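You operate a simulated robot arm through the tools that you are given. There is no shell and no other tool. Be economical: measure what you need, move in short steps, check, and stop when the job is done.

You are at the controls of a simulated robot arm. One attempt, no reset.

TASK
Stand each napkin in the ring of its colour, on the place mat.
Fine: both rings go on the mat.

Only the result counts: the job must be done as asked and must still hold three seconds after the hand-in. Knocking over, shifting, dropping, spilling or breaking anything else fails it. Flat cloth is picked up by pressing the open fingertips on it (5 to 10 N) and closing them slowly along it; thin cloth reads only 2 to 8 mm in the jaws.

THE ROBOT
A 6-joint arm with a two-finger parallel gripper, fixed in place. Base frame: the origin is at the foot of the arm, x ahead of it, y to its left, z up; the work surface is at about z = 0. Lengths are in mm, angles in degrees, forces in N, time in s.
With the tool pointing down near the work surface it reaches from about 140 to 580 mm from the base axis. Its first joint turns from -66.0 to 66.0 degrees. Payload 2.1 kg.
The tool frame sits at the grasp point between the pads (the TCP): z along the fingers, y along the line on which they close. The tips reach 30 mm beyond it. The gripper opens to 94 mm. The fingers are 28 mm wide and 10 mm thick; the gripper's body (50 by 96 mm) begins 55 mm behind the TCP.
Orientation is that of the tool frame in the base frame, as a unit quaternion [x, y, z, w]. With the fingers straight down and closing along the base's y, the tool's x points along the base's -x, its y along +y and its z along -z.

THE INTERFACE
- The arm moves only by the tool step_arm. Its argument "series" is text: rows parted by semicolons, each of 7 numbers parted by spaces: the shift along the base's x, y, z in mm, then the turn, a rotation vector about the base's x, y, z in degrees, then the gripper command, from -1 (fully open) to 1 (shut), values between in proportion. In form: tx ty tz wx wy wz grip; .... A call has 1 to 20 rows; each row shifts and turns the commanded pose from where the row before left it. Rows are played at 5 a second. More than 50 mm and 8.6 degrees between two rows, or a gripper value outside its range, and nothing of the call is played. A pose out of reach is approached as far as the arm can. The call stops where the force on the tool passes 40 N (or 10 N more than at its start, if that is more) or the arm is blocked; 0.2 s more then pass. Each finger travels about 72 mm/s and halts on what it meets, pressing with about 45 N; the grip force reading is that of the motor and also rises with nothing between the fingers. The clock runs only during rows and for 0.2 s after the last one: add rows that do not move to give the fingers time. It gives the time, the measured TCP pose, the force on the tool (base axes), the opening and the grip force at its end, in the units of the frame above (readings bear some noise).
- Cameras (640 x 400 px; columns grow to the right, rows downward): "scene" is fixed at [69.8, -393.4, 476.5]; the picture's right is [0.54, -0.84, 0.00], its down [-0.55, -0.36, -0.75] and it looks along [0.63, 0.41, -0.66] (base axes); focal length 253 px, centre (320, 200). "wrist" rides on the gripper at [-37, 0, -58] in the tool frame; the picture's right is [0.00, -1.00, 0.00], its down [0.97, 0.00, -0.24] and it looks along [0.24, 0.00, 0.97] (tool axes); focal length 218 px, centre (320, 200). There is no depth. A picture from a camera that has moved, and an enlarged one, comes with that camera's place and axes in the base frame and with its lens.
- capture(camera): a new picture of that camera. It takes no simulated time.
- enlarge(camera, box): a new picture of the part [left, top, right, bottom] of that camera's present view, enlarged. It takes no simulated time.
- hand_in(): hands the job in; it is judged then, once.

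Work in short steps. Places have to be worked out from the pictures, the camera data and where the tool is seen: move nearer, look again, correct. Check each grasp and each placing, and mend what went wrong. You have 120 turns and 76 pictures in all, those below and enlarged ones among them. Open the gripper and draw the arm clear of the work before you hand the job in, unless the task says otherwise; then end with one line.

The tools are called after ">>>" as name(argument=value, ...) on one line, values as JSON. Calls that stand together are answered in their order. step_arm: Moves the arm, as the interface text tells. Its arguments: {"type":"object","properties":{"series":{"type":"string"}},"required":["series"]} The other tools are called the same way: capture (camera) takes a picture; enlarge (camera, box) takes an enlarged picture of a part of a camera's view; hand_in () hands the job in.

At the start:

```text
clock: 0.0
position: [331.2, -70.3, 299.7]
ee_rot: [0.0, 1.0, 0.0, 0.0]
wrist_force: [0.2, -1.0, 0.0]
gripper_width: 93.8
finger_force: 0.0
```

scene: 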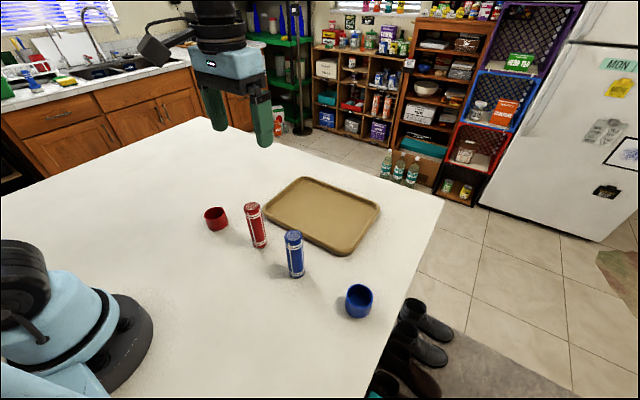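
wrist: 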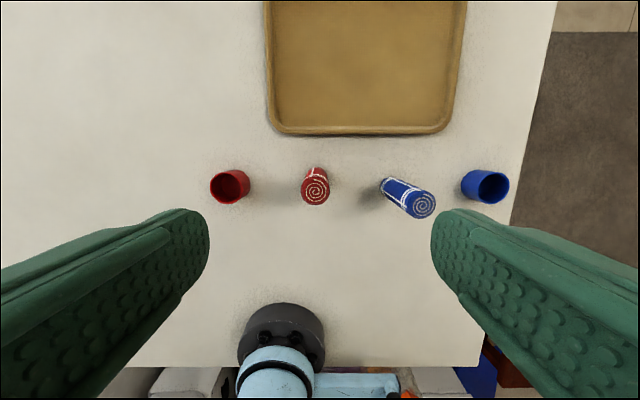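

I'll take closer looks at the objects first to measure rings, napkins and mat.

>>> enlarge(camera="scene", box=[190, 165, 390, 325])

>>> enlarge(camera="wrist", box=[200, 130, 520, 230])

```text
2.50 times, centred on (290, 245) of scene
camera zoom: at [69.8, -393.4, 476.5], right [0.54, -0.84, 0.0], down [-0.55, -0.36, -0.75], along [0.63, 0.41, -0.66], focal length 634 px, centre (395, 88)
```

zoom: 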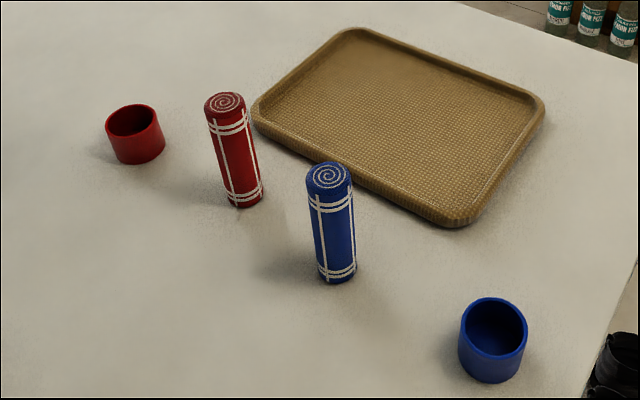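

```text
2.00 times, centred on (360, 180) of wrist
camera zoom: at [368.5, -70.8, 356.3], right [0.0, -1.0, 0.0], down [-0.97, 0.0, 0.24], along [-0.24, 0.0, -0.97], focal length 436 px, centre (240, 240)
```

zoom: 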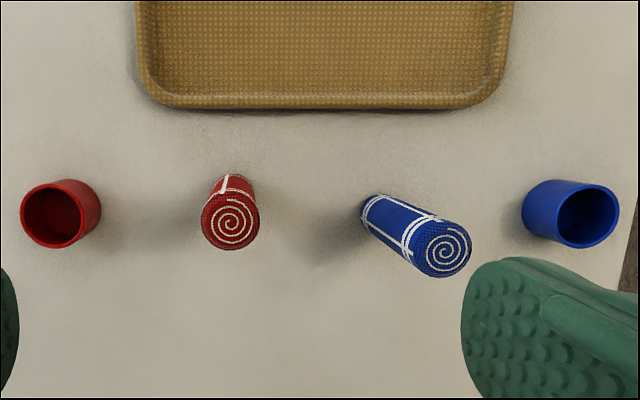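

Estimates: red ring (306, 68, rim z≈40, Ø≈48), blue ring (307, -327), red napkin (320, -65, top≈122, Ø≈32), blue napkin (303, -184), mat x≈390–578, y≈-253–3. I move above the red ring and look.

>>> step_arm(series="-6.3 34.7 -25 0 0 0 -1;-6.3 34.7 -25 0 0 0 -1;-6.3 34.7 -25 0 0 0 -1;-6.3 34.7 -25 0 0 0 -1;0 0 -40 0 0 0 -1;0 0 0 0 0 0 -1")

>>> capture(camera="wrist")

>>> capture(camera="scene")

```text
clock: 1.4
position: [306.3, 69.5, 159.3]
ee_rot: [0.0, 1.0, 0.0, 0.0]
wrist_force: [-1.7, -0.8, -0.1]
gripper_width: 94.0
finger_force: 0.2
```

```text
71 pictures are left
camera wrist: at [343.6, 68.3, 215.6], right [0.0, -1.0, 0.0], down [-0.97, 0.0, 0.24], along [-0.24, 0.0, -0.97], focal length 218 px, centre (320, 200)
```

wrist: 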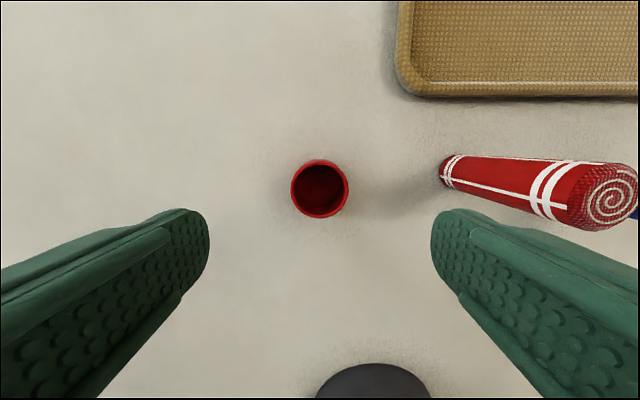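

```text
70 pictures are left
```

scene: 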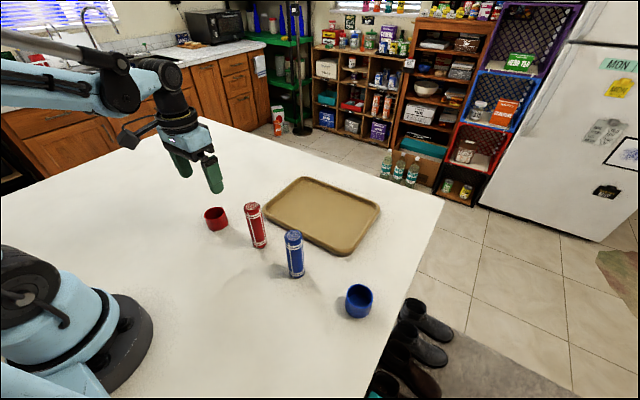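

The ring is centred between the fingers (≈307.5, 69). I descend to TCP z≈38 and close.

>>> step_arm(series="0.6 0 -30 0 0 0 -1;0.6 0 -30 0 0 0 -1;0 0 -30 0 0 0 -1;0 0 -20 0 0 0 -1;0 0 -11 0 0 0 -1;0 0 0 0 0 0 -1;0 0 0 0 0 0 -0.4;0 0 0 0 0 0 0;0 0 0 0 0 0 0.2;0 0 0 0 0 0 0.4;0 0 0 0 0 0 0.4")

```text
clock: 3.8
position: [308.6, 69.5, 38.1]
ee_rot: [0.0, 1.0, 0.0, 0.0]
wrist_force: [-0.2, 0.2, 0.0]
gripper_width: 47.5
finger_force: 45.1
```

Ring held at 47.5 mm. Lift and carry over the mat to about (475, -50).

>>> step_arm(series="0 0 20 0 0 0 0.4;0 0 40 0 0 0 0.4;0 0 40 0 0 0 0.4;0 0 40 0 0 0 0.4;28 -20 10 0 0 0 0.4;28 -20 0 0 0 0 0.4;28 -20 0 0 0 0 0.4;28 -20 0 0 0 0 0.4;28 -20 0 0 0 0 0.4;26.4 -19.5 0 0 0 0 0.4;0 0 -40 0 0 0 0.4;0 0 -40 0 0 0 0.4;0 0 -30 0 0 0 0.4;0 0 -10 0 0 0 0.4;0 0 0 0 0 0 0.4")

>>> capture(camera="scene")

>>> capture(camera="wrist")

```text
clock: 7.0
position: [471.4, -50.3, 68.6]
ee_rot: [0.0, 1.0, 0.0, 0.0]
wrist_force: [-0.3, 0.2, -0.7]
gripper_width: 28.1
finger_force: 0.0
```

```text
69 pictures are left
```

scene: 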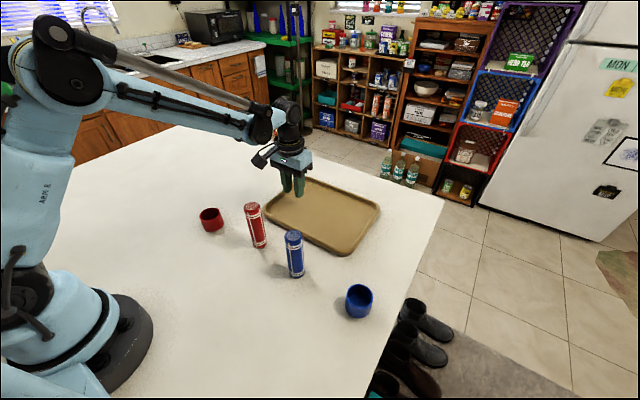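

```text
68 pictures are left
camera wrist: at [510.2, -51.5, 124.4], right [0.0, -1.0, 0.0], down [-0.97, 0.0, 0.24], along [-0.24, 0.0, -0.97], focal length 218 px, centre (320, 200)
```

wrist: 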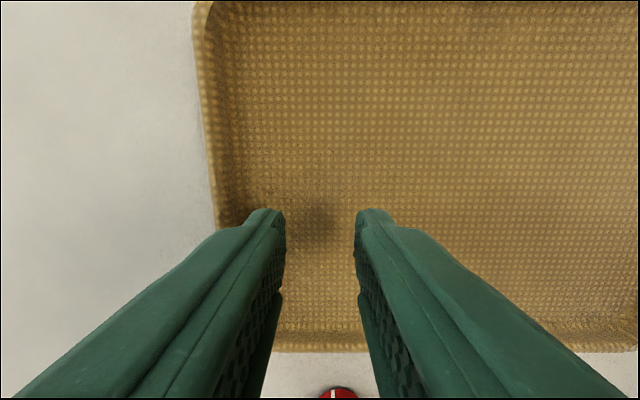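

The jaws closed to 28 mm: the ring slipped out and it sits slightly shifted near its old place. I raise the arm, go back and look closely.

>>> step_arm(series="0 0 40 0 0 0 0.4;0 0 40 0 0 0 0;-27 20 20 0 0 0 -0.5;-27 20 20 0 0 0 -1;-27 20 0 0 0 0 -1;-27 20 0 0 0 0 -1;-27 20 0 0 0 0 -1;-27 20 0 0 0 0 -1;0 0 -20 0 0 0 -1;0 0 0 0 0 0 -1")

>>> enlarge(camera="wrist", box=[240, 130, 400, 230])

>>> enlarge(camera="scene", box=[170, 190, 250, 240])

```text
clock: 9.2
position: [310.8, 69.4, 167.2]
ee_rot: [0.0, 1.0, 0.001, 0.0]
wrist_force: [0.0, 0.3, -0.7]
gripper_width: 94.1
finger_force: 0.0
```

```text
4.00 times, centred on (320, 180) of wrist
camera zoom: at [349.7, 68.4, 224.1], right [0.0, -1.0, 0.0], down [-0.97, 0.0, 0.24], along [-0.24, 0.0, -0.97], focal length 873 px, centre (320, 280)
```

zoom: 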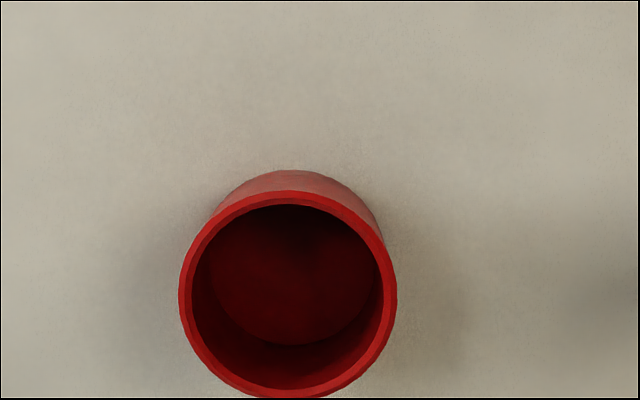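

```text
8.00 times, centred on (210, 215) of scene
camera zoom: at [69.8, -393.4, 476.5], right [0.54, -0.84, 0.0], down [-0.55, -0.36, -0.75], along [0.63, 0.41, -0.66], focal length 2027 px, centre (1200, 80)
```

zoom: 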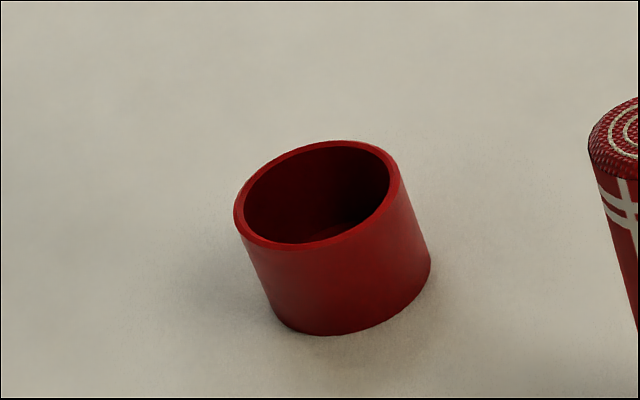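

The ring stands upright at about (300.6, 75.4). This time I grip deeper (TCP z≈34), centred, with full closing command, then lift only a little and check.

>>> step_arm(series="-5 3 -30 0 0 0 -1;-5.2 3 -30 0 0 0 -1;0 0 -30 0 0 0 -1;0 0 -23 0 0 0 -1;0 0 -15 0 0 0 -1;0 0 -5 0 0 0 -1;0 0 0 0 0 0 -1")

>>> capture(camera="wrist")

```text
clock: 10.8
position: [301.8, 75.4, 35.0]
ee_rot: [0.0, 1.0, 0.0, -0.001]
wrist_force: [0.2, 0.3, 0.1]
gripper_width: 94.1
finger_force: 0.1
```

```text
65 pictures are left
camera wrist: at [339.4, 74.7, 92.0], right [0.0, -1.0, 0.0], down [-0.97, 0.0, 0.24], along [-0.24, 0.0, -0.97], focal length 218 px, centre (320, 200)
```

wrist: 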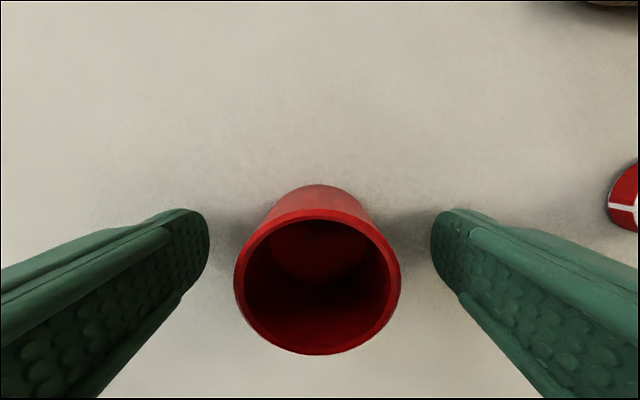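

Well centred (ring ≈(301.6, 75), rim z≈37). Close firmly, lift 10 mm slowly.

>>> step_arm(series="0 0 0 0 0 0 -0.3;0 0 0 0 0 0 0;0 0 0 0 0 0 0.3;0 0 0 0 0 0 1;0 0 0 0 0 0 1;0 0 3 0 0 0 1;0 0 3 0 0 0 1;0 0 4 0 0 0 1;0 0 0 0 0 0 1")

>>> capture(camera="wrist")

```text
clock: 12.8
position: [300.1, 75.1, 47.8]
ee_rot: [0.001, 1.0, 0.0, 0.0]
wrist_force: [-0.4, 0.0, -0.9]
gripper_width: 48.0
finger_force: 44.8
```

```text
64 pictures are left
camera wrist: at [338.6, 74.4, 102.6], right [0.0, -1.0, 0.0], down [-0.97, 0.0, 0.24], along [-0.24, 0.0, -0.97], focal length 218 px, centre (320, 200)
```

wrist: 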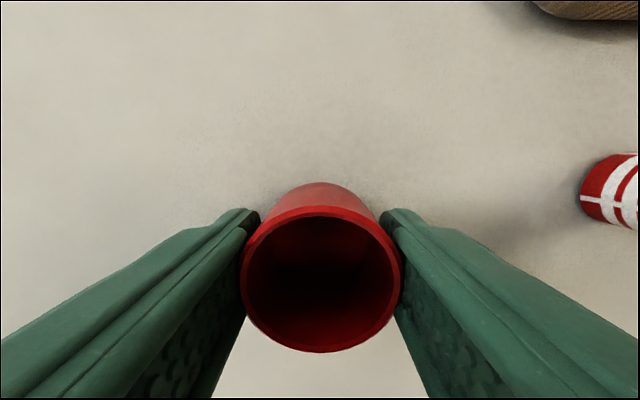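

The ring rose with the fingers. I lift on in modest steps, checking the opening.

>>> step_arm(series="0 0 10 0 0 0 1;0 0 15 0 0 0 1;0 0 15 0 0 0 1;0 0 15 0 0 0 1;0 0 15 0 0 0 1;0 0 15 0 0 0 1;0 0 15 0 0 0 1;0 0 15 0 0 0 1;0 0 10 0 0 0 1;0 0 0 0 0 0 1")

```text
clock: 15.0
position: [300.2, 75.4, 170.3]
ee_rot: [0.0, 1.0, 0.0, 0.0]
wrist_force: [-0.7, 0.9, -1.2]
gripper_width: 47.6
finger_force: 45.4
```

Held. Carry slowly to (475, -50).

>>> step_arm(series="8 -5 0 0 0 0 1;15 -11 0 0 0 0 1;15 -11 0 0 0 0 1;15 -11 0 0 0 0 1;15 -11 0 0 0 0 1;15 -11 0 0 0 0 1;15 -11 0 0 0 0 1;15 -11 0 0 0 0 1;15 -11 0 0 0 0 1;15 -11 0 0 0 0 1;15 -11 0 0 0 0 1;12 -8 0 0 0 0 1;5 -2.4 0 0 0 0 1;0 0 0 0 0 0 1")

>>> capture(camera="wrist")

```text
clock: 18.0
position: [473.8, -50.5, 171.0]
ee_rot: [0.0, 1.0, -0.001, 0.0]
wrist_force: [-0.5, 0.1, -1.3]
gripper_width: 48.2
finger_force: 44.6
```

```text
63 pictures are left
camera wrist: at [512.8, -51.3, 227.6], right [0.0, -1.0, 0.0], down [-0.97, 0.0, 0.24], along [-0.24, 0.0, -0.97], focal length 218 px, centre (320, 200)
```

wrist: 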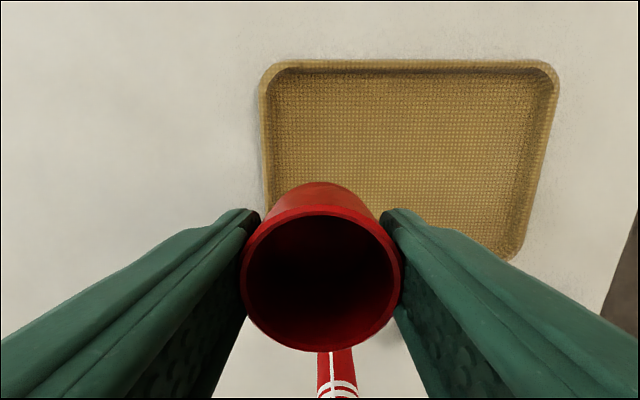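

Still held, above the mat with good margin. Descend toward the mat, then feel for contact.

>>> step_arm(series="0 -1 -15 0 0 0 1;0 -1 -20 0 0 0 1;0 -1 -20 0 0 0 1;0 -1 -20 0 0 0 1;0 -1 -20 0 0 0 1;0 0 -15 0 0 0 1;0 0 -8 0 0 0 1;0 0 -4 0 0 0 1;0 0 -2 0 0 0 1;0 0 0 0 0 0 1")

```text
clock: 20.2
position: [476.0, -55.3, 46.4]
ee_rot: [0.001, 1.0, 0.001, 0.0]
wrist_force: [-0.1, 0.3, -1.5]
gripper_width: 47.5
finger_force: 44.8
```

No contact yet; step down 1.5 mm at a time.

>>> step_arm(series="0 0 -1.5 0 0 0 1;0 0 -1.5 0 0 0 1;0 0 -1.5 0 0 0 1;0 0 0 0 0 0 1")

```text
clock: 21.2
position: [475.4, -56.1, 41.9]
ee_rot: [0.0, 1.0, 0.0, 0.0]
wrist_force: [0.6, -0.2, -0.4]
gripper_width: 47.7
finger_force: 45.4
```

>>> step_arm(series="0 0 -1 0 0 0 1;0 0 -1 0 0 0 1;0 0 0 0 0 0 1")

>>> enlarge(camera="scene", box=[250, 160, 350, 222])

```text
clock: 22.0
position: [475.8, -55.1, 41.4]
ee_rot: [-0.001, 1.0, 0.0, 0.0]
wrist_force: [-3.3, -5.0, 32.3]
gripper_width: 47.9
finger_force: 44.7
```

```text
6.40 times, centred on (300, 191) of scene
camera zoom: at [69.6, -393.4, 476.5], right [0.54, -0.84, 0.0], down [-0.55, -0.36, -0.75], along [0.63, 0.41, -0.66], focal length 1622 px, centre (448, 258)
```

zoom: 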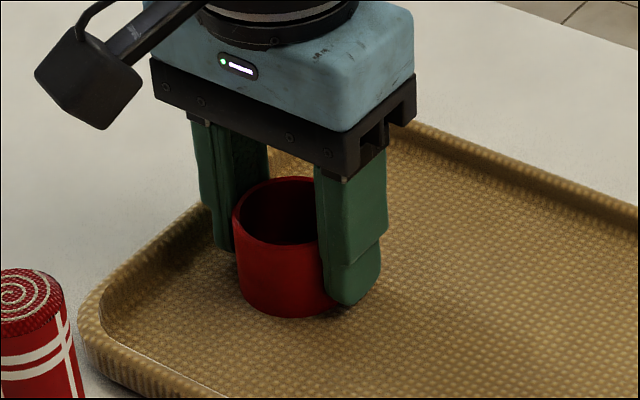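

Contact (32 N): the ring is on the mat. Ease up 1 mm, open, rise.

>>> step_arm(series="0 0 1.2 0 0 0 1;0 0 0 0 0 0 0;0 0 0 0 0 0 -0.3;0 0 0 0 0 0 -0.6;0 0 0 0 0 0 -1;0 0 15 0 0 0 -1;0 0 30 0 0 0 -1;0 0 30 0 0 0 -1;0 0 30 0 0 0 -1;0 0 10 0 0 0 -1;0 0 0 0 0 0 -1")

>>> capture(camera="wrist")

```text
clock: 24.4
position: [475.5, -53.7, 155.9]
ee_rot: [0.001, 1.0, 0.0, 0.0]
wrist_force: [0.5, -0.2, -0.2]
gripper_width: 93.9
finger_force: 0.1
```

```text
61 pictures are left
camera wrist: at [514.1, -54.8, 212.8], right [0.0, -1.0, 0.0], down [-0.97, 0.0, 0.24], along [-0.24, 0.0, -0.97], focal length 218 px, centre (320, 200)
```

wrist: 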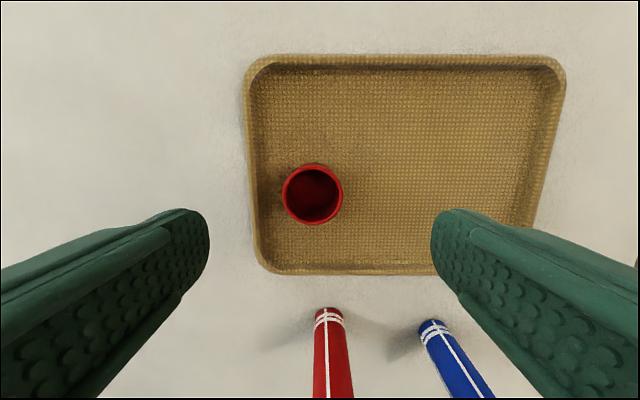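

Red ring stands on the mat. Next, the blue ring near (306.5, -327): travel high.

>>> step_arm(series="0 0 40 0 0 0 -1;0 -34 10 0 0 0 -1;-21 -34 0 0 0 0 -1;-21 -34 0 0 0 0 -1;-21 -34 0 0 0 0 -1;-21 -34 0 0 0 0 -1;-21 -34 0 0 0 0 -1;-21 -34 0 0 0 0 -1;-21 -34 0 0 0 0 -1;-22 0 -30 0 0 0 -1;0 0 -20 0 0 0 -1;0 0 0 0 0 0 -1")

>>> capture(camera="wrist")

```text
clock: 27.0
position: [307.4, -327.2, 156.0]
ee_rot: [0.0, 1.0, 0.001, -0.001]
wrist_force: [0.8, 0.0, -0.2]
gripper_width: 94.0
finger_force: 0.0
```

```text
60 pictures are left
camera wrist: at [345.1, -328.3, 211.8], right [0.0, -1.0, 0.0], down [-0.97, 0.0, 0.24], along [-0.24, 0.0, -0.97], focal length 218 px, centre (320, 200)
```

wrist: 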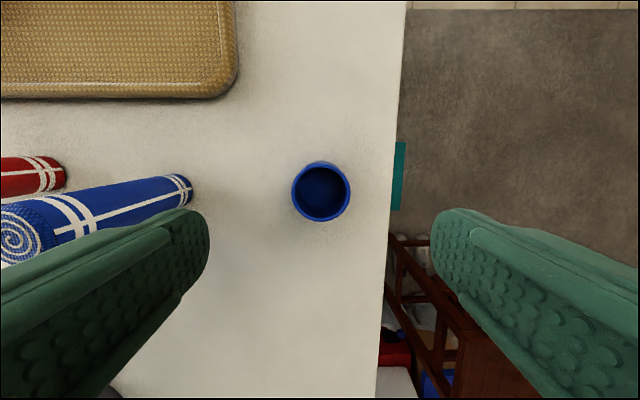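

Blue ring at ≈(307.5, -328.5). Descend to TCP z≈35.

>>> step_arm(series="0.3 -0.7 -30 0 0 0 -1;0 -0.6 -30 0 0 0 -1;0 0 -25 0 0 0 -1;0 0 -20 0 0 0 -1;0 0 -12 0 0 0 -1;0 0 -4 0 0 0 -1;0 0 0 0 0 0 -1")

>>> capture(camera="wrist")

```text
clock: 28.6
position: [307.4, -329.3, 34.2]
ee_rot: [0.0, 1.0, 0.0, 0.001]
wrist_force: [0.1, 0.7, -0.3]
gripper_width: 94.1
finger_force: 0.0
```

```text
59 pictures are left
camera wrist: at [344.9, -329.1, 90.5], right [0.0, -1.0, 0.0], down [-0.97, 0.0, 0.24], along [-0.24, 0.0, -0.97], focal length 218 px, centre (320, 200)
```

wrist: 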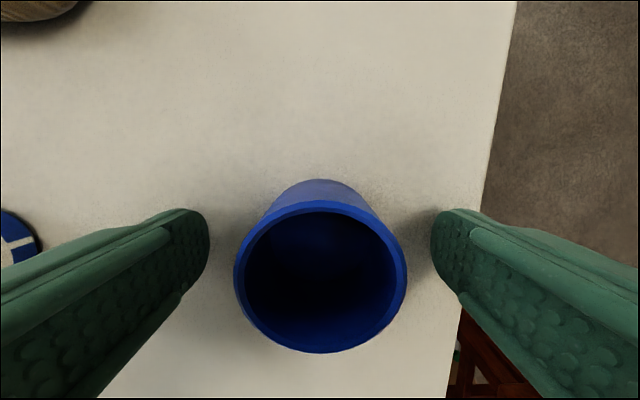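

Centred. Close firmly and lift slowly.

>>> step_arm(series="0.8 0 0 0 0 0 -0.3;0 0 0 0 0 0 0;0 0 0 0 0 0 0.3;0 0 0 0 0 0 1;0 0 0 0 0 0 1;0 0 3 0 0 0 1;0 0 3 0 0 0 1;0 0 4 0 0 0 1;0 0 10 0 0 0 1;0 0 15 0 0 0 1;0 0 15 0 0 0 1;0 0 15 0 0 0 1;0 0 15 0 0 0 1;0 0 15 0 0 0 1;0 0 15 0 0 0 1;0 0 15 0 0 0 1;0 0 10 0 0 0 1;0 0 0 0 0 0 1")

>>> capture(camera="wrist")

```text
clock: 32.4
position: [308.2, -326.7, 171.2]
ee_rot: [-0.001, 1.0, 0.0, 0.0]
wrist_force: [0.1, 0.1, -1.3]
gripper_width: 46.4
finger_force: 45.7
```

```text
58 pictures are left
camera wrist: at [346.1, -328.2, 227.2], right [0.0, -1.0, 0.0], down [-0.97, 0.0, 0.24], along [-0.24, 0.0, -0.97], focal length 218 px, centre (320, 200)
```

wrist: 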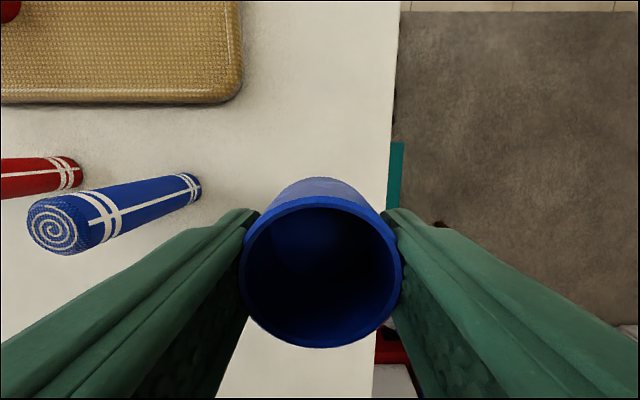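

Blue ring held. Carry to (475, -190).

>>> step_arm(series="7 5 0 0 0 0 1;14 11 0 0 0 0 1;15 12 0 0 0 0 1;15 12 0 0 0 0 1;15 12 0 0 0 0 1;15 12 0 0 0 0 1;15 12 0 0 0 0 1;15 12 0 0 0 0 1;15 12 0 0 0 0 1;15 12 0 0 0 0 1;14 12 0 0 0 0 1;12 8 0 0 0 0 1;0 4.7 0 0 0 0 1;0 0 -15 0 0 0 1;0 0 -20 0 0 0 1;0 0 -20 0 0 0 1;0 0 -20 0 0 0 1;0 0 -20 0 0 0 1;0 0 -15 0 0 0 1;0 0 0 0 0 0 1")

>>> capture(camera="wrist")

```text
clock: 36.6
position: [474.9, -191.5, 60.6]
ee_rot: [-0.001, 1.0, 0.0, 0.0]
wrist_force: [0.0, 0.2, -0.9]
gripper_width: 46.2
finger_force: 44.9
```

```text
57 pictures are left
camera wrist: at [512.4, -192.4, 117.1], right [0.0, -1.0, 0.0], down [-0.97, 0.0, 0.24], along [-0.24, 0.0, -0.97], focal length 218 px, centre (320, 200)
```

wrist: 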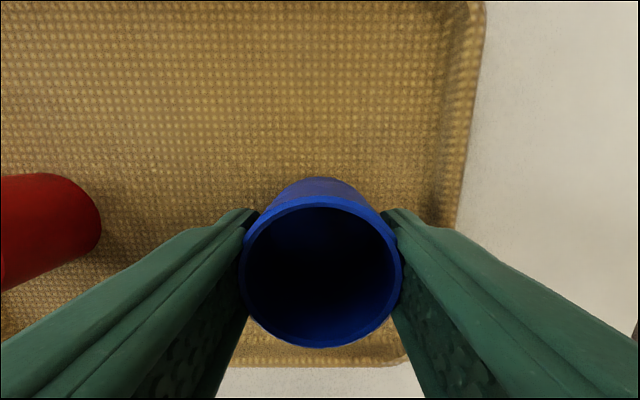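

Well above the mat. Lower to contact in small steps.

>>> step_arm(series="0 2 -8 0 0 0 1;0 0 -6 0 0 0 1;0 0 -2 0 0 0 1;0 0 -1 0 0 0 1;0 0 -1 0 0 0 1;0 0 0 0 0 0 1")

```text
clock: 38.0
position: [476.2, -190.2, 41.3]
ee_rot: [0.0, 1.0, 0.0, 0.0]
wrist_force: [0.5, 0.6, -0.8]
gripper_width: 46.2
finger_force: 45.5
```

>>> step_arm(series="0 0 -1 0 0 0 1;0 0 -0.7 0 0 0 1;0 0 0 0 0 0 1")

```text
clock: 38.8
position: [475.0, -189.2, 41.0]
ee_rot: [0.001, 1.0, -0.002, 0.002]
wrist_force: [0.2, 1.2, 12.5]
gripper_width: 46.7
finger_force: 44.6
```

Contact at 12 N. Open moderately (to ~70 mm) to stay clear of the mat's rim, then rise.

>>> step_arm(series="0 0 0.3 0 0 0 0.3;0 0 0 0 0 0 -0.1;0 0 0 0 0 0 -0.4;0 0 0 0 0 0 -0.5;0 0 0 0 0 0 -0.5;0 0 10 0 0 0 -0.5;0 0 20 0 0 0 -0.5;0 0 30 0 0 0 -0.5;0 0 30 0 0 0 -1;0 0 30 0 0 0 -1;0 0 0 0 0 0 -1")

>>> capture(camera="wrist")

>>> capture(camera="scene")

```text
clock: 41.2
position: [475.2, -189.4, 159.9]
ee_rot: [0.0, 1.0, 0.0, -0.001]
wrist_force: [-0.3, 0.0, -0.5]
gripper_width: 94.0
finger_force: 0.1
```

```text
56 pictures are left
camera wrist: at [513.2, -190.2, 216.2], right [0.0, -1.0, 0.0], down [-0.97, 0.0, 0.24], along [-0.24, 0.0, -0.97], focal length 218 px, centre (320, 200)
```

wrist: 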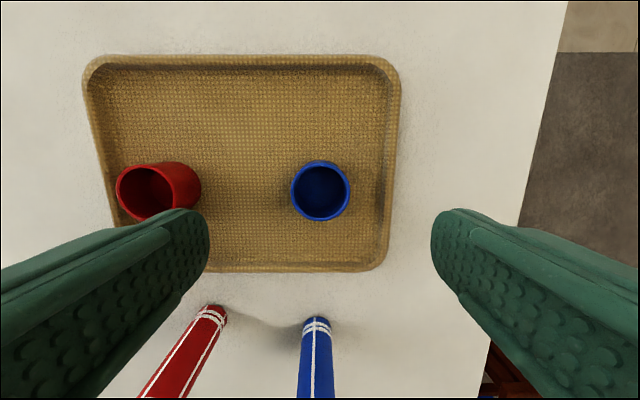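

```text
55 pictures are left
```

scene: 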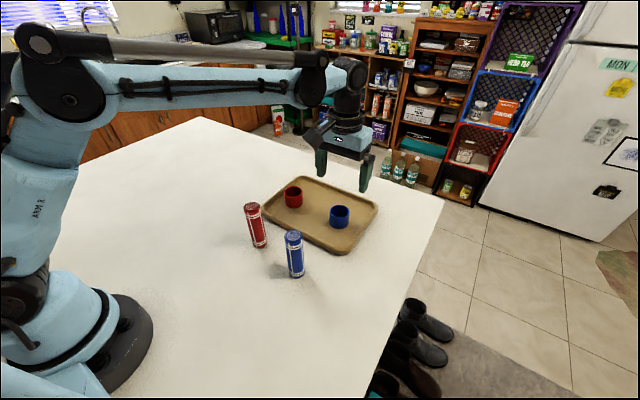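

Both rings stand on the mat. Now go high over the blue napkin (≈303, -184) and look.

>>> step_arm(series="0 0 40 0 0 0 -1;0 0 40 0 0 0 -1;-35 1 0 0 0 0 -1;-35 1 0 0 0 0 -1;-35 1 0 0 0 0 -1;-35 1 0 0 0 0 -1;-32 1 0 0 0 0 -1;0 0 0 0 0 0 -1")

>>> capture(camera="wrist")

```text
clock: 43.0
position: [301.2, -185.2, 242.5]
ee_rot: [-0.001, 1.0, 0.0, 0.0]
wrist_force: [-0.1, -0.1, 1.1]
gripper_width: 94.1
finger_force: 0.0
```

```text
54 pictures are left
camera wrist: at [339.1, -185.0, 298.4], right [0.0, -1.0, 0.0], down [-0.97, 0.0, 0.24], along [-0.24, 0.0, -0.97], focal length 218 px, centre (320, 200)
```

wrist: 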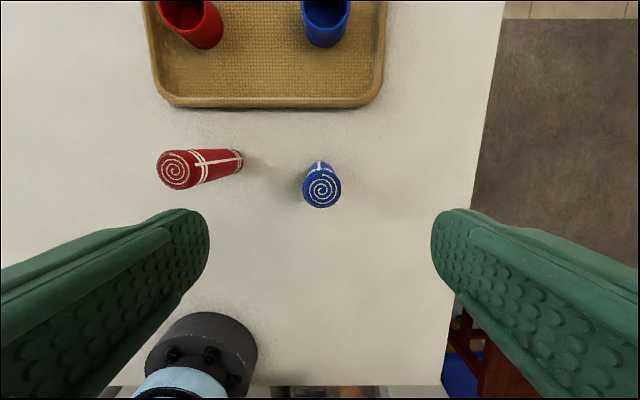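

Blue napkin axis ≈(305.5, -186.5). Descend around it to TCP z≈95.

>>> step_arm(series="2 -1 -35 0 0 0 -1;2 0 -35 0 0 0 -1;0 0 -25 0 0 0 -1;0 0 -20 0 0 0 -1;0 0 -20 0 0 0 -1;0 0 -12 0 0 0 -1;0 0 0 0 0 0 -1")

>>> capture(camera="wrist")

>>> enlarge(camera="scene", box=[240, 190, 340, 290])

```text
clock: 44.6
position: [307.0, -185.9, 93.4]
ee_rot: [0.0, 1.0, 0.0, 0.0]
wrist_force: [-0.6, -0.1, 0.0]
gripper_width: 93.9
finger_force: 0.0
```

```text
53 pictures are left
camera wrist: at [344.4, -186.0, 150.3], right [0.0, -1.0, 0.0], down [-0.97, 0.0, 0.24], along [-0.24, 0.0, -0.97], focal length 218 px, centre (320, 200)
```

wrist: 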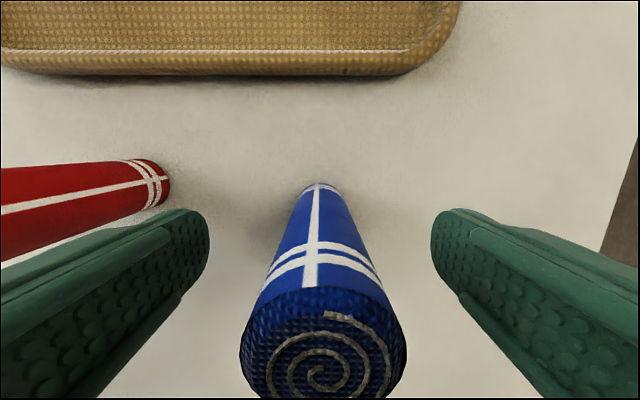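

```text
4.00 times, centred on (290, 240) of scene
camera zoom: at [69.8, -393.4, 476.5], right [0.54, -0.84, 0.0], down [-0.55, -0.36, -0.75], along [0.63, 0.41, -0.66], focal length 1014 px, centre (440, 40)
```

zoom: 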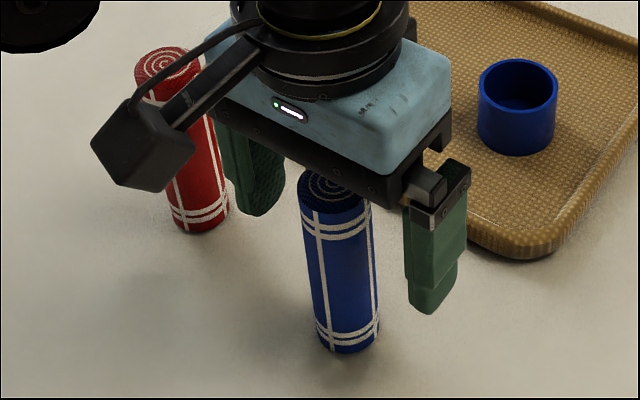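

Napkin centred (≈305, -186.5, top ≈118). Nudge x -1.5 and close; then lift slightly.

>>> step_arm(series="-1.5 -0.5 0 0 0 0 -0.5;0 0 0 0 0 0 -0.1;0 0 0 0 0 0 0.2;0 0 0 0 0 0 0.4;0 0 0 0 0 0 0.7;0 0 0 0 0 0 1;0 0 3 0 0 0 1;0 0 5 0 0 0 1;0 0 0 0 0 0 1")

>>> enlarge(camera="scene", box=[240, 190, 340, 290])

```text
clock: 46.6
position: [306.2, -186.8, 102.9]
ee_rot: [0.0, 1.0, 0.0, 0.0]
wrist_force: [-0.5, -0.5, 0.1]
gripper_width: 31.7
finger_force: 45.3
```

```text
4.00 times, centred on (290, 240) of scene
camera zoom: at [69.8, -393.4, 476.5], right [0.54, -0.84, 0.0], down [-0.55, -0.36, -0.75], along [0.63, 0.41, -0.66], focal length 1014 px, centre (440, 40)
```

zoom: 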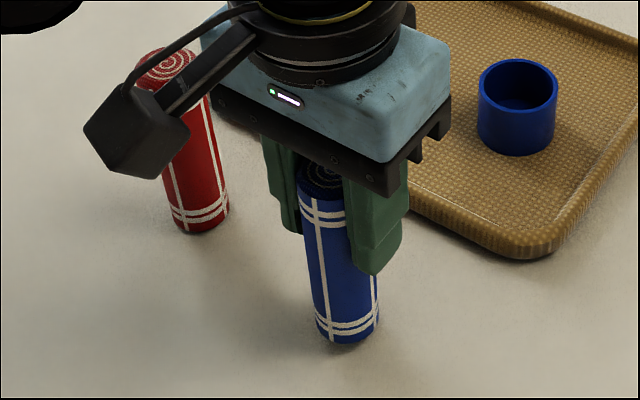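

Napkin lifted (31.7 mm grip). Raise and carry over the blue ring (≈477, -190).

>>> step_arm(series="0 0 10 0 0 0 1;0 0 15 0 0 0 1;0 0 15 0 0 0 1;0 0 15 0 0 0 1;0 0 15 0 0 0 1;10 0 0 0 0 0 1;16 0 0 0 0 0 1;16 0 0 0 0 0 1;16 0 0 0 0 0 1;16 0 0 0 0 0 1;16 -1 0 0 0 0 1;16 -1 0 0 0 0 1;16 -1 0 0 0 0 1;16 0 0 0 0 0 1;16 0 0 0 0 0 1;12 0 0 0 0 0 1;5 0 0 0 0 0 1;0 0 0 0 0 0 1")

>>> capture(camera="wrist")

>>> enlarge(camera="scene", box=[280, 130, 400, 240])

```text
clock: 50.4
position: [475.5, -189.5, 172.0]
ee_rot: [-0.001, 1.0, 0.0, 0.0]
wrist_force: [0.9, 0.4, -0.9]
gripper_width: 31.6
finger_force: 45.2
```

```text
50 pictures are left
camera wrist: at [514.1, -190.1, 228.4], right [0.0, -1.0, 0.0], down [-0.97, 0.0, 0.24], along [-0.24, 0.0, -0.97], focal length 218 px, centre (320, 200)
```

wrist: 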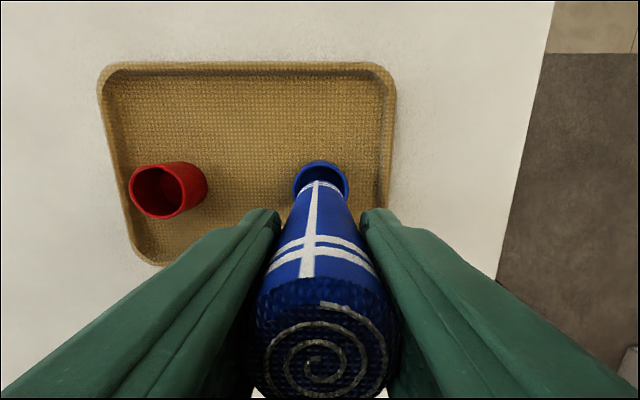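

```text
3.64 times, centred on (340, 185) of scene
camera zoom: at [69.8, -393.4, 476.5], right [0.54, -0.84, 0.0], down [-0.55, -0.36, -0.75], along [0.63, 0.41, -0.66], focal length 921 px, centre (247, 254)
```

zoom: 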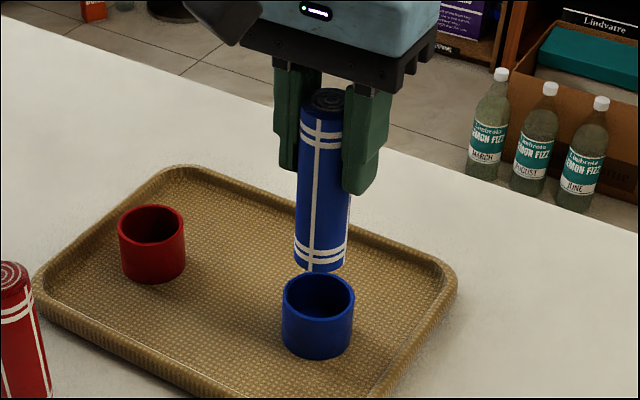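

Alignment looks close; I zoom in to compare ring and napkin centres precisely.

>>> enlarge(camera="wrist", box=[280, 150, 360, 200])

>>> enlarge(camera="scene", box=[315, 185, 365, 235])

```text
8.00 times, centred on (320, 175) of wrist
camera zoom: at [514.1, -190.1, 228.4], right [0.0, -1.0, 0.0], down [-0.97, 0.0, 0.24], along [-0.24, 0.0, -0.97], focal length 1746 px, centre (320, 400)
```

zoom: 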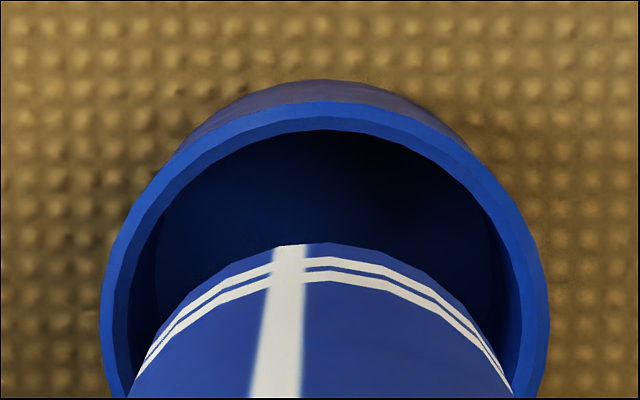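

```text
8.00 times, centred on (340, 210) of scene
camera zoom: at [69.8, -393.4, 476.5], right [0.54, -0.84, 0.0], down [-0.55, -0.36, -0.75], along [0.63, 0.41, -0.66], focal length 2027 px, centre (160, 120)
```

zoom: 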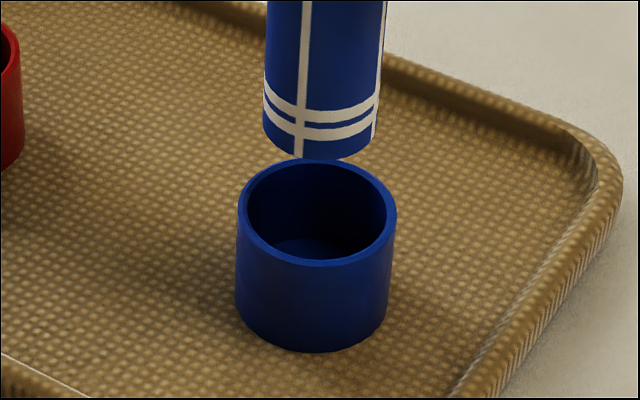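

Ring centre relative to napkin: about +1.5..2 in x, -0.5 in y. Correct, lower to just above the rim and look again.

>>> step_arm(series="1.5 -0.7 -10 0 0 0 1;0 0 -10 0 0 0 1;0 0 -6 0 0 0 1;0 0 0 0 0 0 1")

>>> enlarge(camera="wrist", box=[280, 150, 360, 200])

>>> enlarge(camera="scene", box=[315, 185, 365, 235])

```text
clock: 51.4
position: [477.7, -189.9, 145.4]
ee_rot: [0.0, 1.0, 0.0, 0.0]
wrist_force: [1.2, -0.2, -0.8]
gripper_width: 31.9
finger_force: 45.3
```

```text
8.00 times, centred on (320, 175) of wrist
camera zoom: at [515.8, -191.2, 202.1], right [0.0, -1.0, 0.0], down [-0.97, 0.0, 0.24], along [-0.24, 0.0, -0.97], focal length 1746 px, centre (320, 400)
```

zoom: 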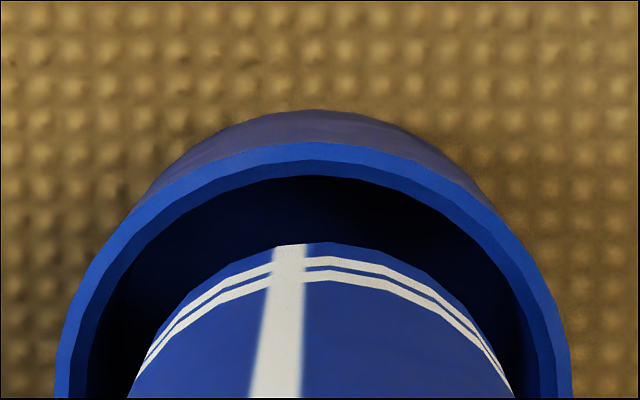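

```text
8.00 times, centred on (340, 210) of scene
camera zoom: at [69.8, -393.4, 476.5], right [0.54, -0.84, 0.0], down [-0.55, -0.36, -0.75], along [0.63, 0.41, -0.66], focal length 2027 px, centre (160, 120)
```

zoom: 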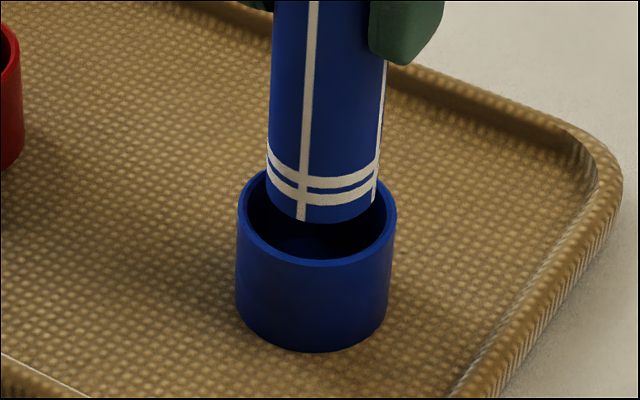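

Nearly aligned; shift y by +1 and lower into the ring, watching force.

>>> step_arm(series="-0.2 1 0 0 0 0 1;0 0 -4 0 0 0 1;0 0 -5 0 0 0 1;0 0 -5 0 0 0 1;0 0 -6 0 0 0 1;0 0 -6 0 0 0 1;0 0 -6 0 0 0 1;0 0 0 0 0 0 1")

>>> enlarge(camera="scene", box=[300, 165, 380, 235])

```text
clock: 53.2
position: [478.1, -188.7, 113.9]
ee_rot: [0.001, 1.0, -0.001, 0.0]
wrist_force: [0.0, 0.1, 0.2]
gripper_width: 31.7
finger_force: 45.2
```

```text
5.71 times, centred on (340, 200) of scene
camera zoom: at [69.8, -393.4, 476.5], right [0.54, -0.84, 0.0], down [-0.55, -0.36, -0.75], along [0.63, 0.41, -0.66], focal length 1448 px, centre (206, 200)
```

zoom: 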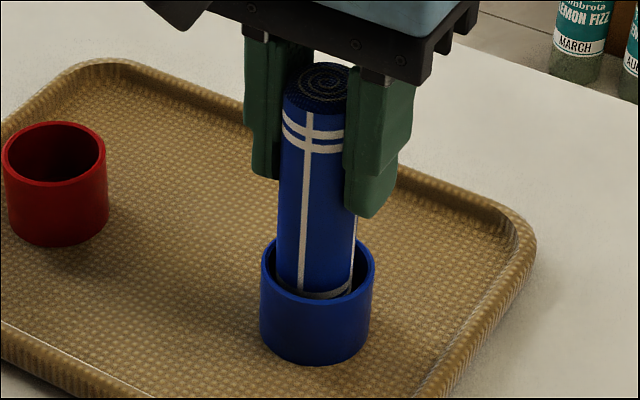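

Going in cleanly with no force. Continue down in small steps until contact.

>>> step_arm(series="0 0 -4 0 0 0 1;0 0 -2 0 0 0 1;0 0 -1.5 0 0 0 1;0 0 -1 0 0 0 1;0 0 0 0 0 0 1")

```text
clock: 54.4
position: [477.6, -189.1, 104.5]
ee_rot: [0.0, 1.0, 0.0, 0.0]
wrist_force: [-1.5, -0.6, 5.1]
gripper_width: 31.7
finger_force: 44.9
```

Force rises to 5 N; one more millimetre to confirm seating.

>>> step_arm(series="0 0 -0.7 0 0 0 1;0 0 0 0 0 0 1")

```text
clock: 55.0
position: [478.1, -188.7, 104.5]
ee_rot: [0.0, 1.0, -0.001, 0.001]
wrist_force: [0.7, 0.1, 14.4]
gripper_width: 31.8
finger_force: 44.7
```

Seated (14 N). Open slowly and withdraw upward.

>>> step_arm(series="0 0 0.3 0 0 0 0.5;0 0 0 0 0 0 0.2;0 0 0 0 0 0 0;0 0 0 0 0 0 -0.3;0 0 0 0 0 0 -0.7;0 0 0 0 0 0 -0.7;0 0 15 0 0 0 -0.7;0 0 30 0 0 0 -0.7;0 0 40 0 0 0 -1;0 0 40 0 0 0 -1;0 0 10 0 0 0 -1;0 0 0 0 0 0 -1")

>>> capture(camera="wrist")

>>> enlarge(camera="scene", box=[230, 150, 390, 280])

```text
clock: 57.6
position: [476.4, -189.7, 240.5]
ee_rot: [0.0, 1.0, 0.001, 0.0]
wrist_force: [0.0, 0.8, 0.7]
gripper_width: 93.8
finger_force: 0.0
```

```text
43 pictures are left
camera wrist: at [514.5, -190.4, 297.1], right [0.0, -1.0, 0.0], down [-0.97, 0.0, 0.24], along [-0.24, 0.0, -0.97], focal length 218 px, centre (320, 200)
```

wrist: 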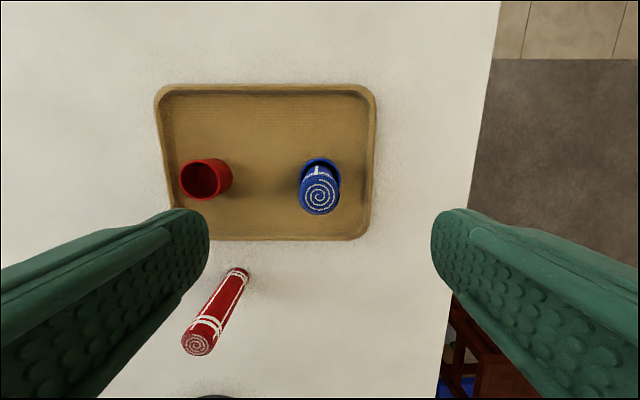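

```text
3.08 times, centred on (310, 215) of scene
camera zoom: at [69.8, -393.4, 476.5], right [0.54, -0.84, 0.0], down [-0.55, -0.36, -0.75], along [0.63, 0.41, -0.66], focal length 780 px, centre (351, 154)
```

zoom: 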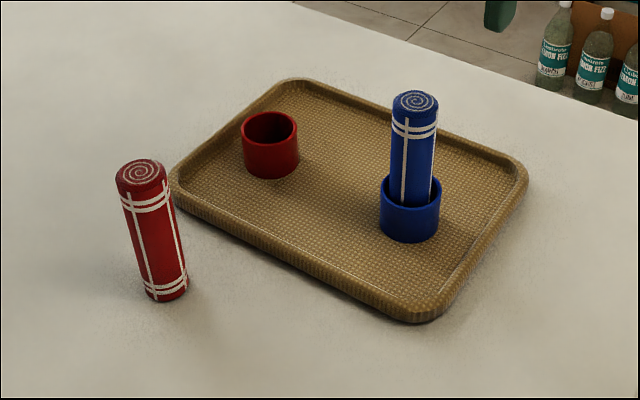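

Blue is standing in its ring. Now over the red napkin (≈320, -65).

>>> step_arm(series="-26 20.8 0 0 0 0 -1;-26 20.8 0 0 0 0 -1;-26 20.8 0 0 0 0 -1;-26 20.8 0 0 0 0 -1;-26 20.8 0 0 0 0 -1;-26 20.8 0 0 0 0 -1;0 0 0 0 0 0 -1")

>>> capture(camera="wrist")

```text
clock: 59.2
position: [320.7, -63.4, 236.3]
ee_rot: [0.001, 1.0, 0.0, 0.001]
wrist_force: [-0.3, -0.2, 0.0]
gripper_width: 94.4
finger_force: 0.1
```

```text
41 pictures are left
camera wrist: at [358.6, -63.9, 293.0], right [0.0, -1.0, 0.0], down [-0.97, 0.0, 0.24], along [-0.24, 0.0, -0.97], focal length 218 px, centre (320, 200)
```

wrist: 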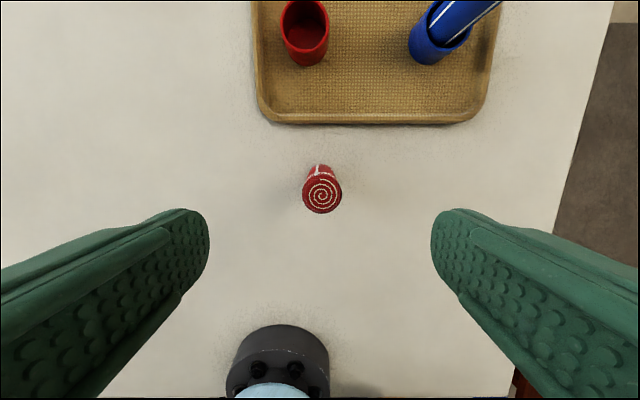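

Red napkin ≈(321, -65.5). Descend to TCP z≈95.

>>> step_arm(series="0 -1 -35 0 0 0 -1;0 -0.7 -35 0 0 0 -1;0 0 -25 0 0 0 -1;0 0 -20 0 0 0 -1;0 0 -18 0 0 0 -1;0 0 -9 0 0 0 -1;0 0 0 0 0 0 -1")

>>> capture(camera="wrist")

```text
clock: 60.8
position: [322.0, -65.7, 96.9]
ee_rot: [0.0, 1.0, 0.0, 0.0]
wrist_force: [-0.4, -0.1, -0.5]
gripper_width: 93.9
finger_force: 0.1
```

```text
40 pictures are left
camera wrist: at [359.6, -66.5, 154.0], right [0.0, -1.0, 0.0], down [-0.97, 0.0, 0.24], along [-0.24, 0.0, -0.97], focal length 218 px, centre (320, 200)
```

wrist: 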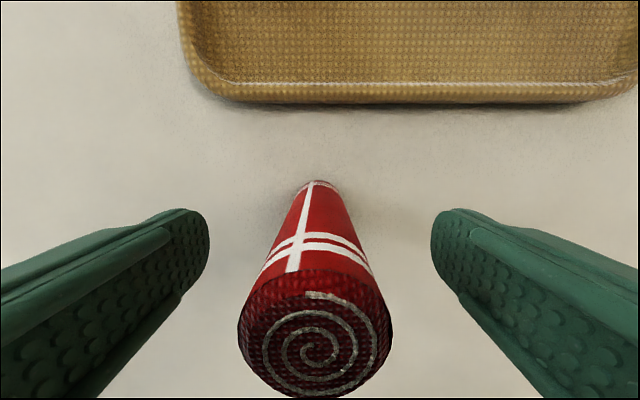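

Centred. Close and lift slightly.

>>> step_arm(series="0 0 -2 0 0 0 -0.5;0 0 0 0 0 0 -0.1;0 0 0 0 0 0 0.2;0 0 0 0 0 0 0.4;0 0 0 0 0 0 0.7;0 0 0 0 0 0 1;0 0 3 0 0 0 1;0 0 5 0 0 0 1;0 0 10 0 0 0 1;0 0 15 0 0 0 1;0 0 15 0 0 0 1;0 0 15 0 0 0 1;0 0 15 0 0 0 1;0 0 0 0 0 0 1")

>>> capture(camera="scene")

```text
clock: 63.8
position: [321.4, -67.3, 172.8]
ee_rot: [0.0, 1.0, 0.0, 0.0]
wrist_force: [0.4, -0.1, 0.0]
gripper_width: 31.8
finger_force: 45.3
```

```text
39 pictures are left
```

scene: 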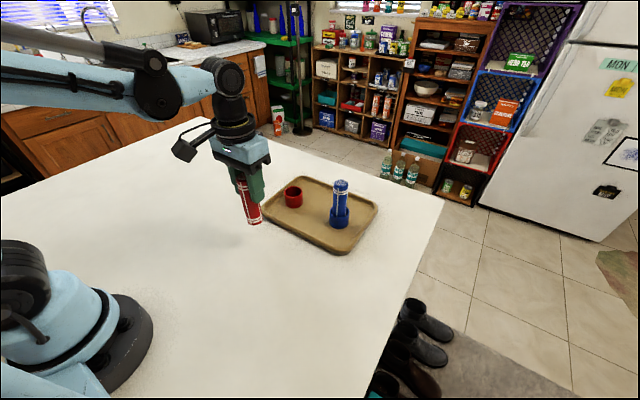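

Red napkin held. Carry over the red ring (≈477, -51).

>>> step_arm(series="8 1 0 0 0 0 1;15 1.5 0 0 0 0 1;16 1.5 0 0 0 0 1;16 1.5 0 0 0 0 1;16 1.5 0 0 0 0 1;16 1.5 0 0 0 0 1;16 1.5 0 0 0 0 1;16 1.5 0 0 0 0 1;16 1.5 0 0 0 0 1;12 1 0 0 0 0 1;8 1 0 0 0 0 1;0 0 0 0 0 0 1")

>>> enlarge(camera="wrist", box=[280, 150, 360, 200])

>>> enlarge(camera="scene", box=[260, 150, 340, 220])

```text
clock: 66.4
position: [478.0, -49.3, 174.8]
ee_rot: [0.0, 1.0, 0.0, 0.0]
wrist_force: [1.2, 1.4, 0.7]
gripper_width: 31.8
finger_force: 45.2
```

```text
8.00 times, centred on (320, 175) of wrist
camera zoom: at [515.6, -50.4, 231.0], right [0.0, -1.0, 0.0], down [-0.97, 0.0, 0.24], along [-0.24, 0.0, -0.97], focal length 1746 px, centre (320, 400)
```

zoom: 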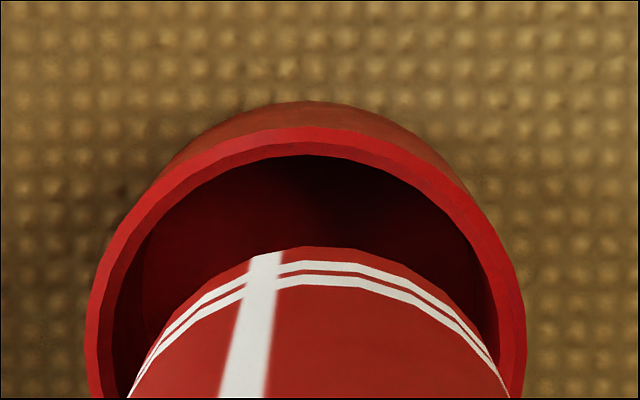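

```text
5.71 times, centred on (300, 185) of scene
camera zoom: at [69.8, -393.4, 476.5], right [0.54, -0.84, 0.0], down [-0.55, -0.36, -0.75], along [0.63, 0.41, -0.66], focal length 1448 px, centre (434, 286)
```

zoom: 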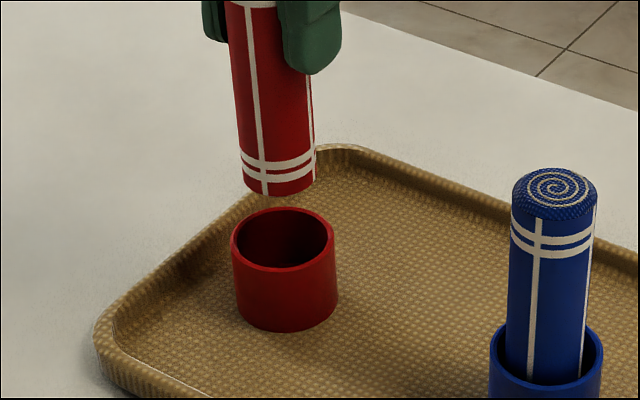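

Ring centre relative to napkin: about -0.5 in x, +1.5 in y. Correct and lower to the rim.

>>> step_arm(series="-0.5 1.5 -10 0 0 0 1;0 0 -10 0 0 0 1;0 0 -8 0 0 0 1;0 0 0 0 0 0 1")

>>> enlarge(camera="wrist", box=[280, 150, 360, 200])

>>> enlarge(camera="scene", box=[260, 150, 340, 220])

```text
clock: 67.4
position: [476.5, -48.5, 144.9]
ee_rot: [0.0, 1.0, 0.0, 0.0]
wrist_force: [-0.5, -0.2, -1.7]
gripper_width: 31.8
finger_force: 44.2
```

```text
8.00 times, centred on (320, 175) of wrist
camera zoom: at [514.7, -49.0, 202.2], right [0.0, -1.0, 0.0], down [-0.97, 0.0, 0.24], along [-0.24, 0.0, -0.97], focal length 1746 px, centre (320, 400)
```

zoom: 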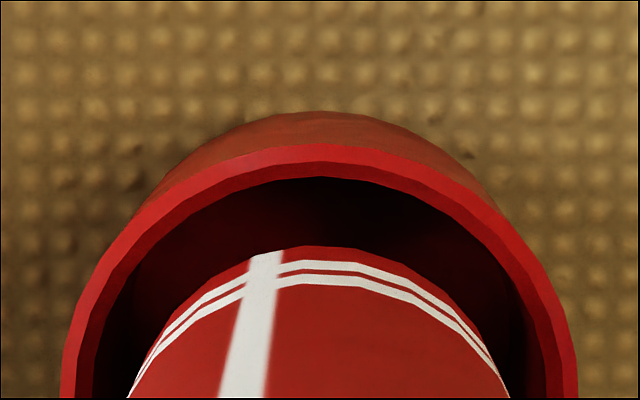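

```text
5.71 times, centred on (300, 185) of scene
camera zoom: at [69.8, -393.4, 476.5], right [0.54, -0.84, 0.0], down [-0.55, -0.36, -0.75], along [0.63, 0.41, -0.66], focal length 1448 px, centre (434, 286)
```

zoom: 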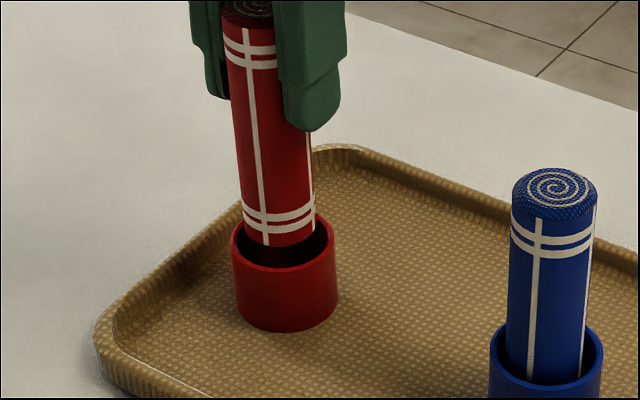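

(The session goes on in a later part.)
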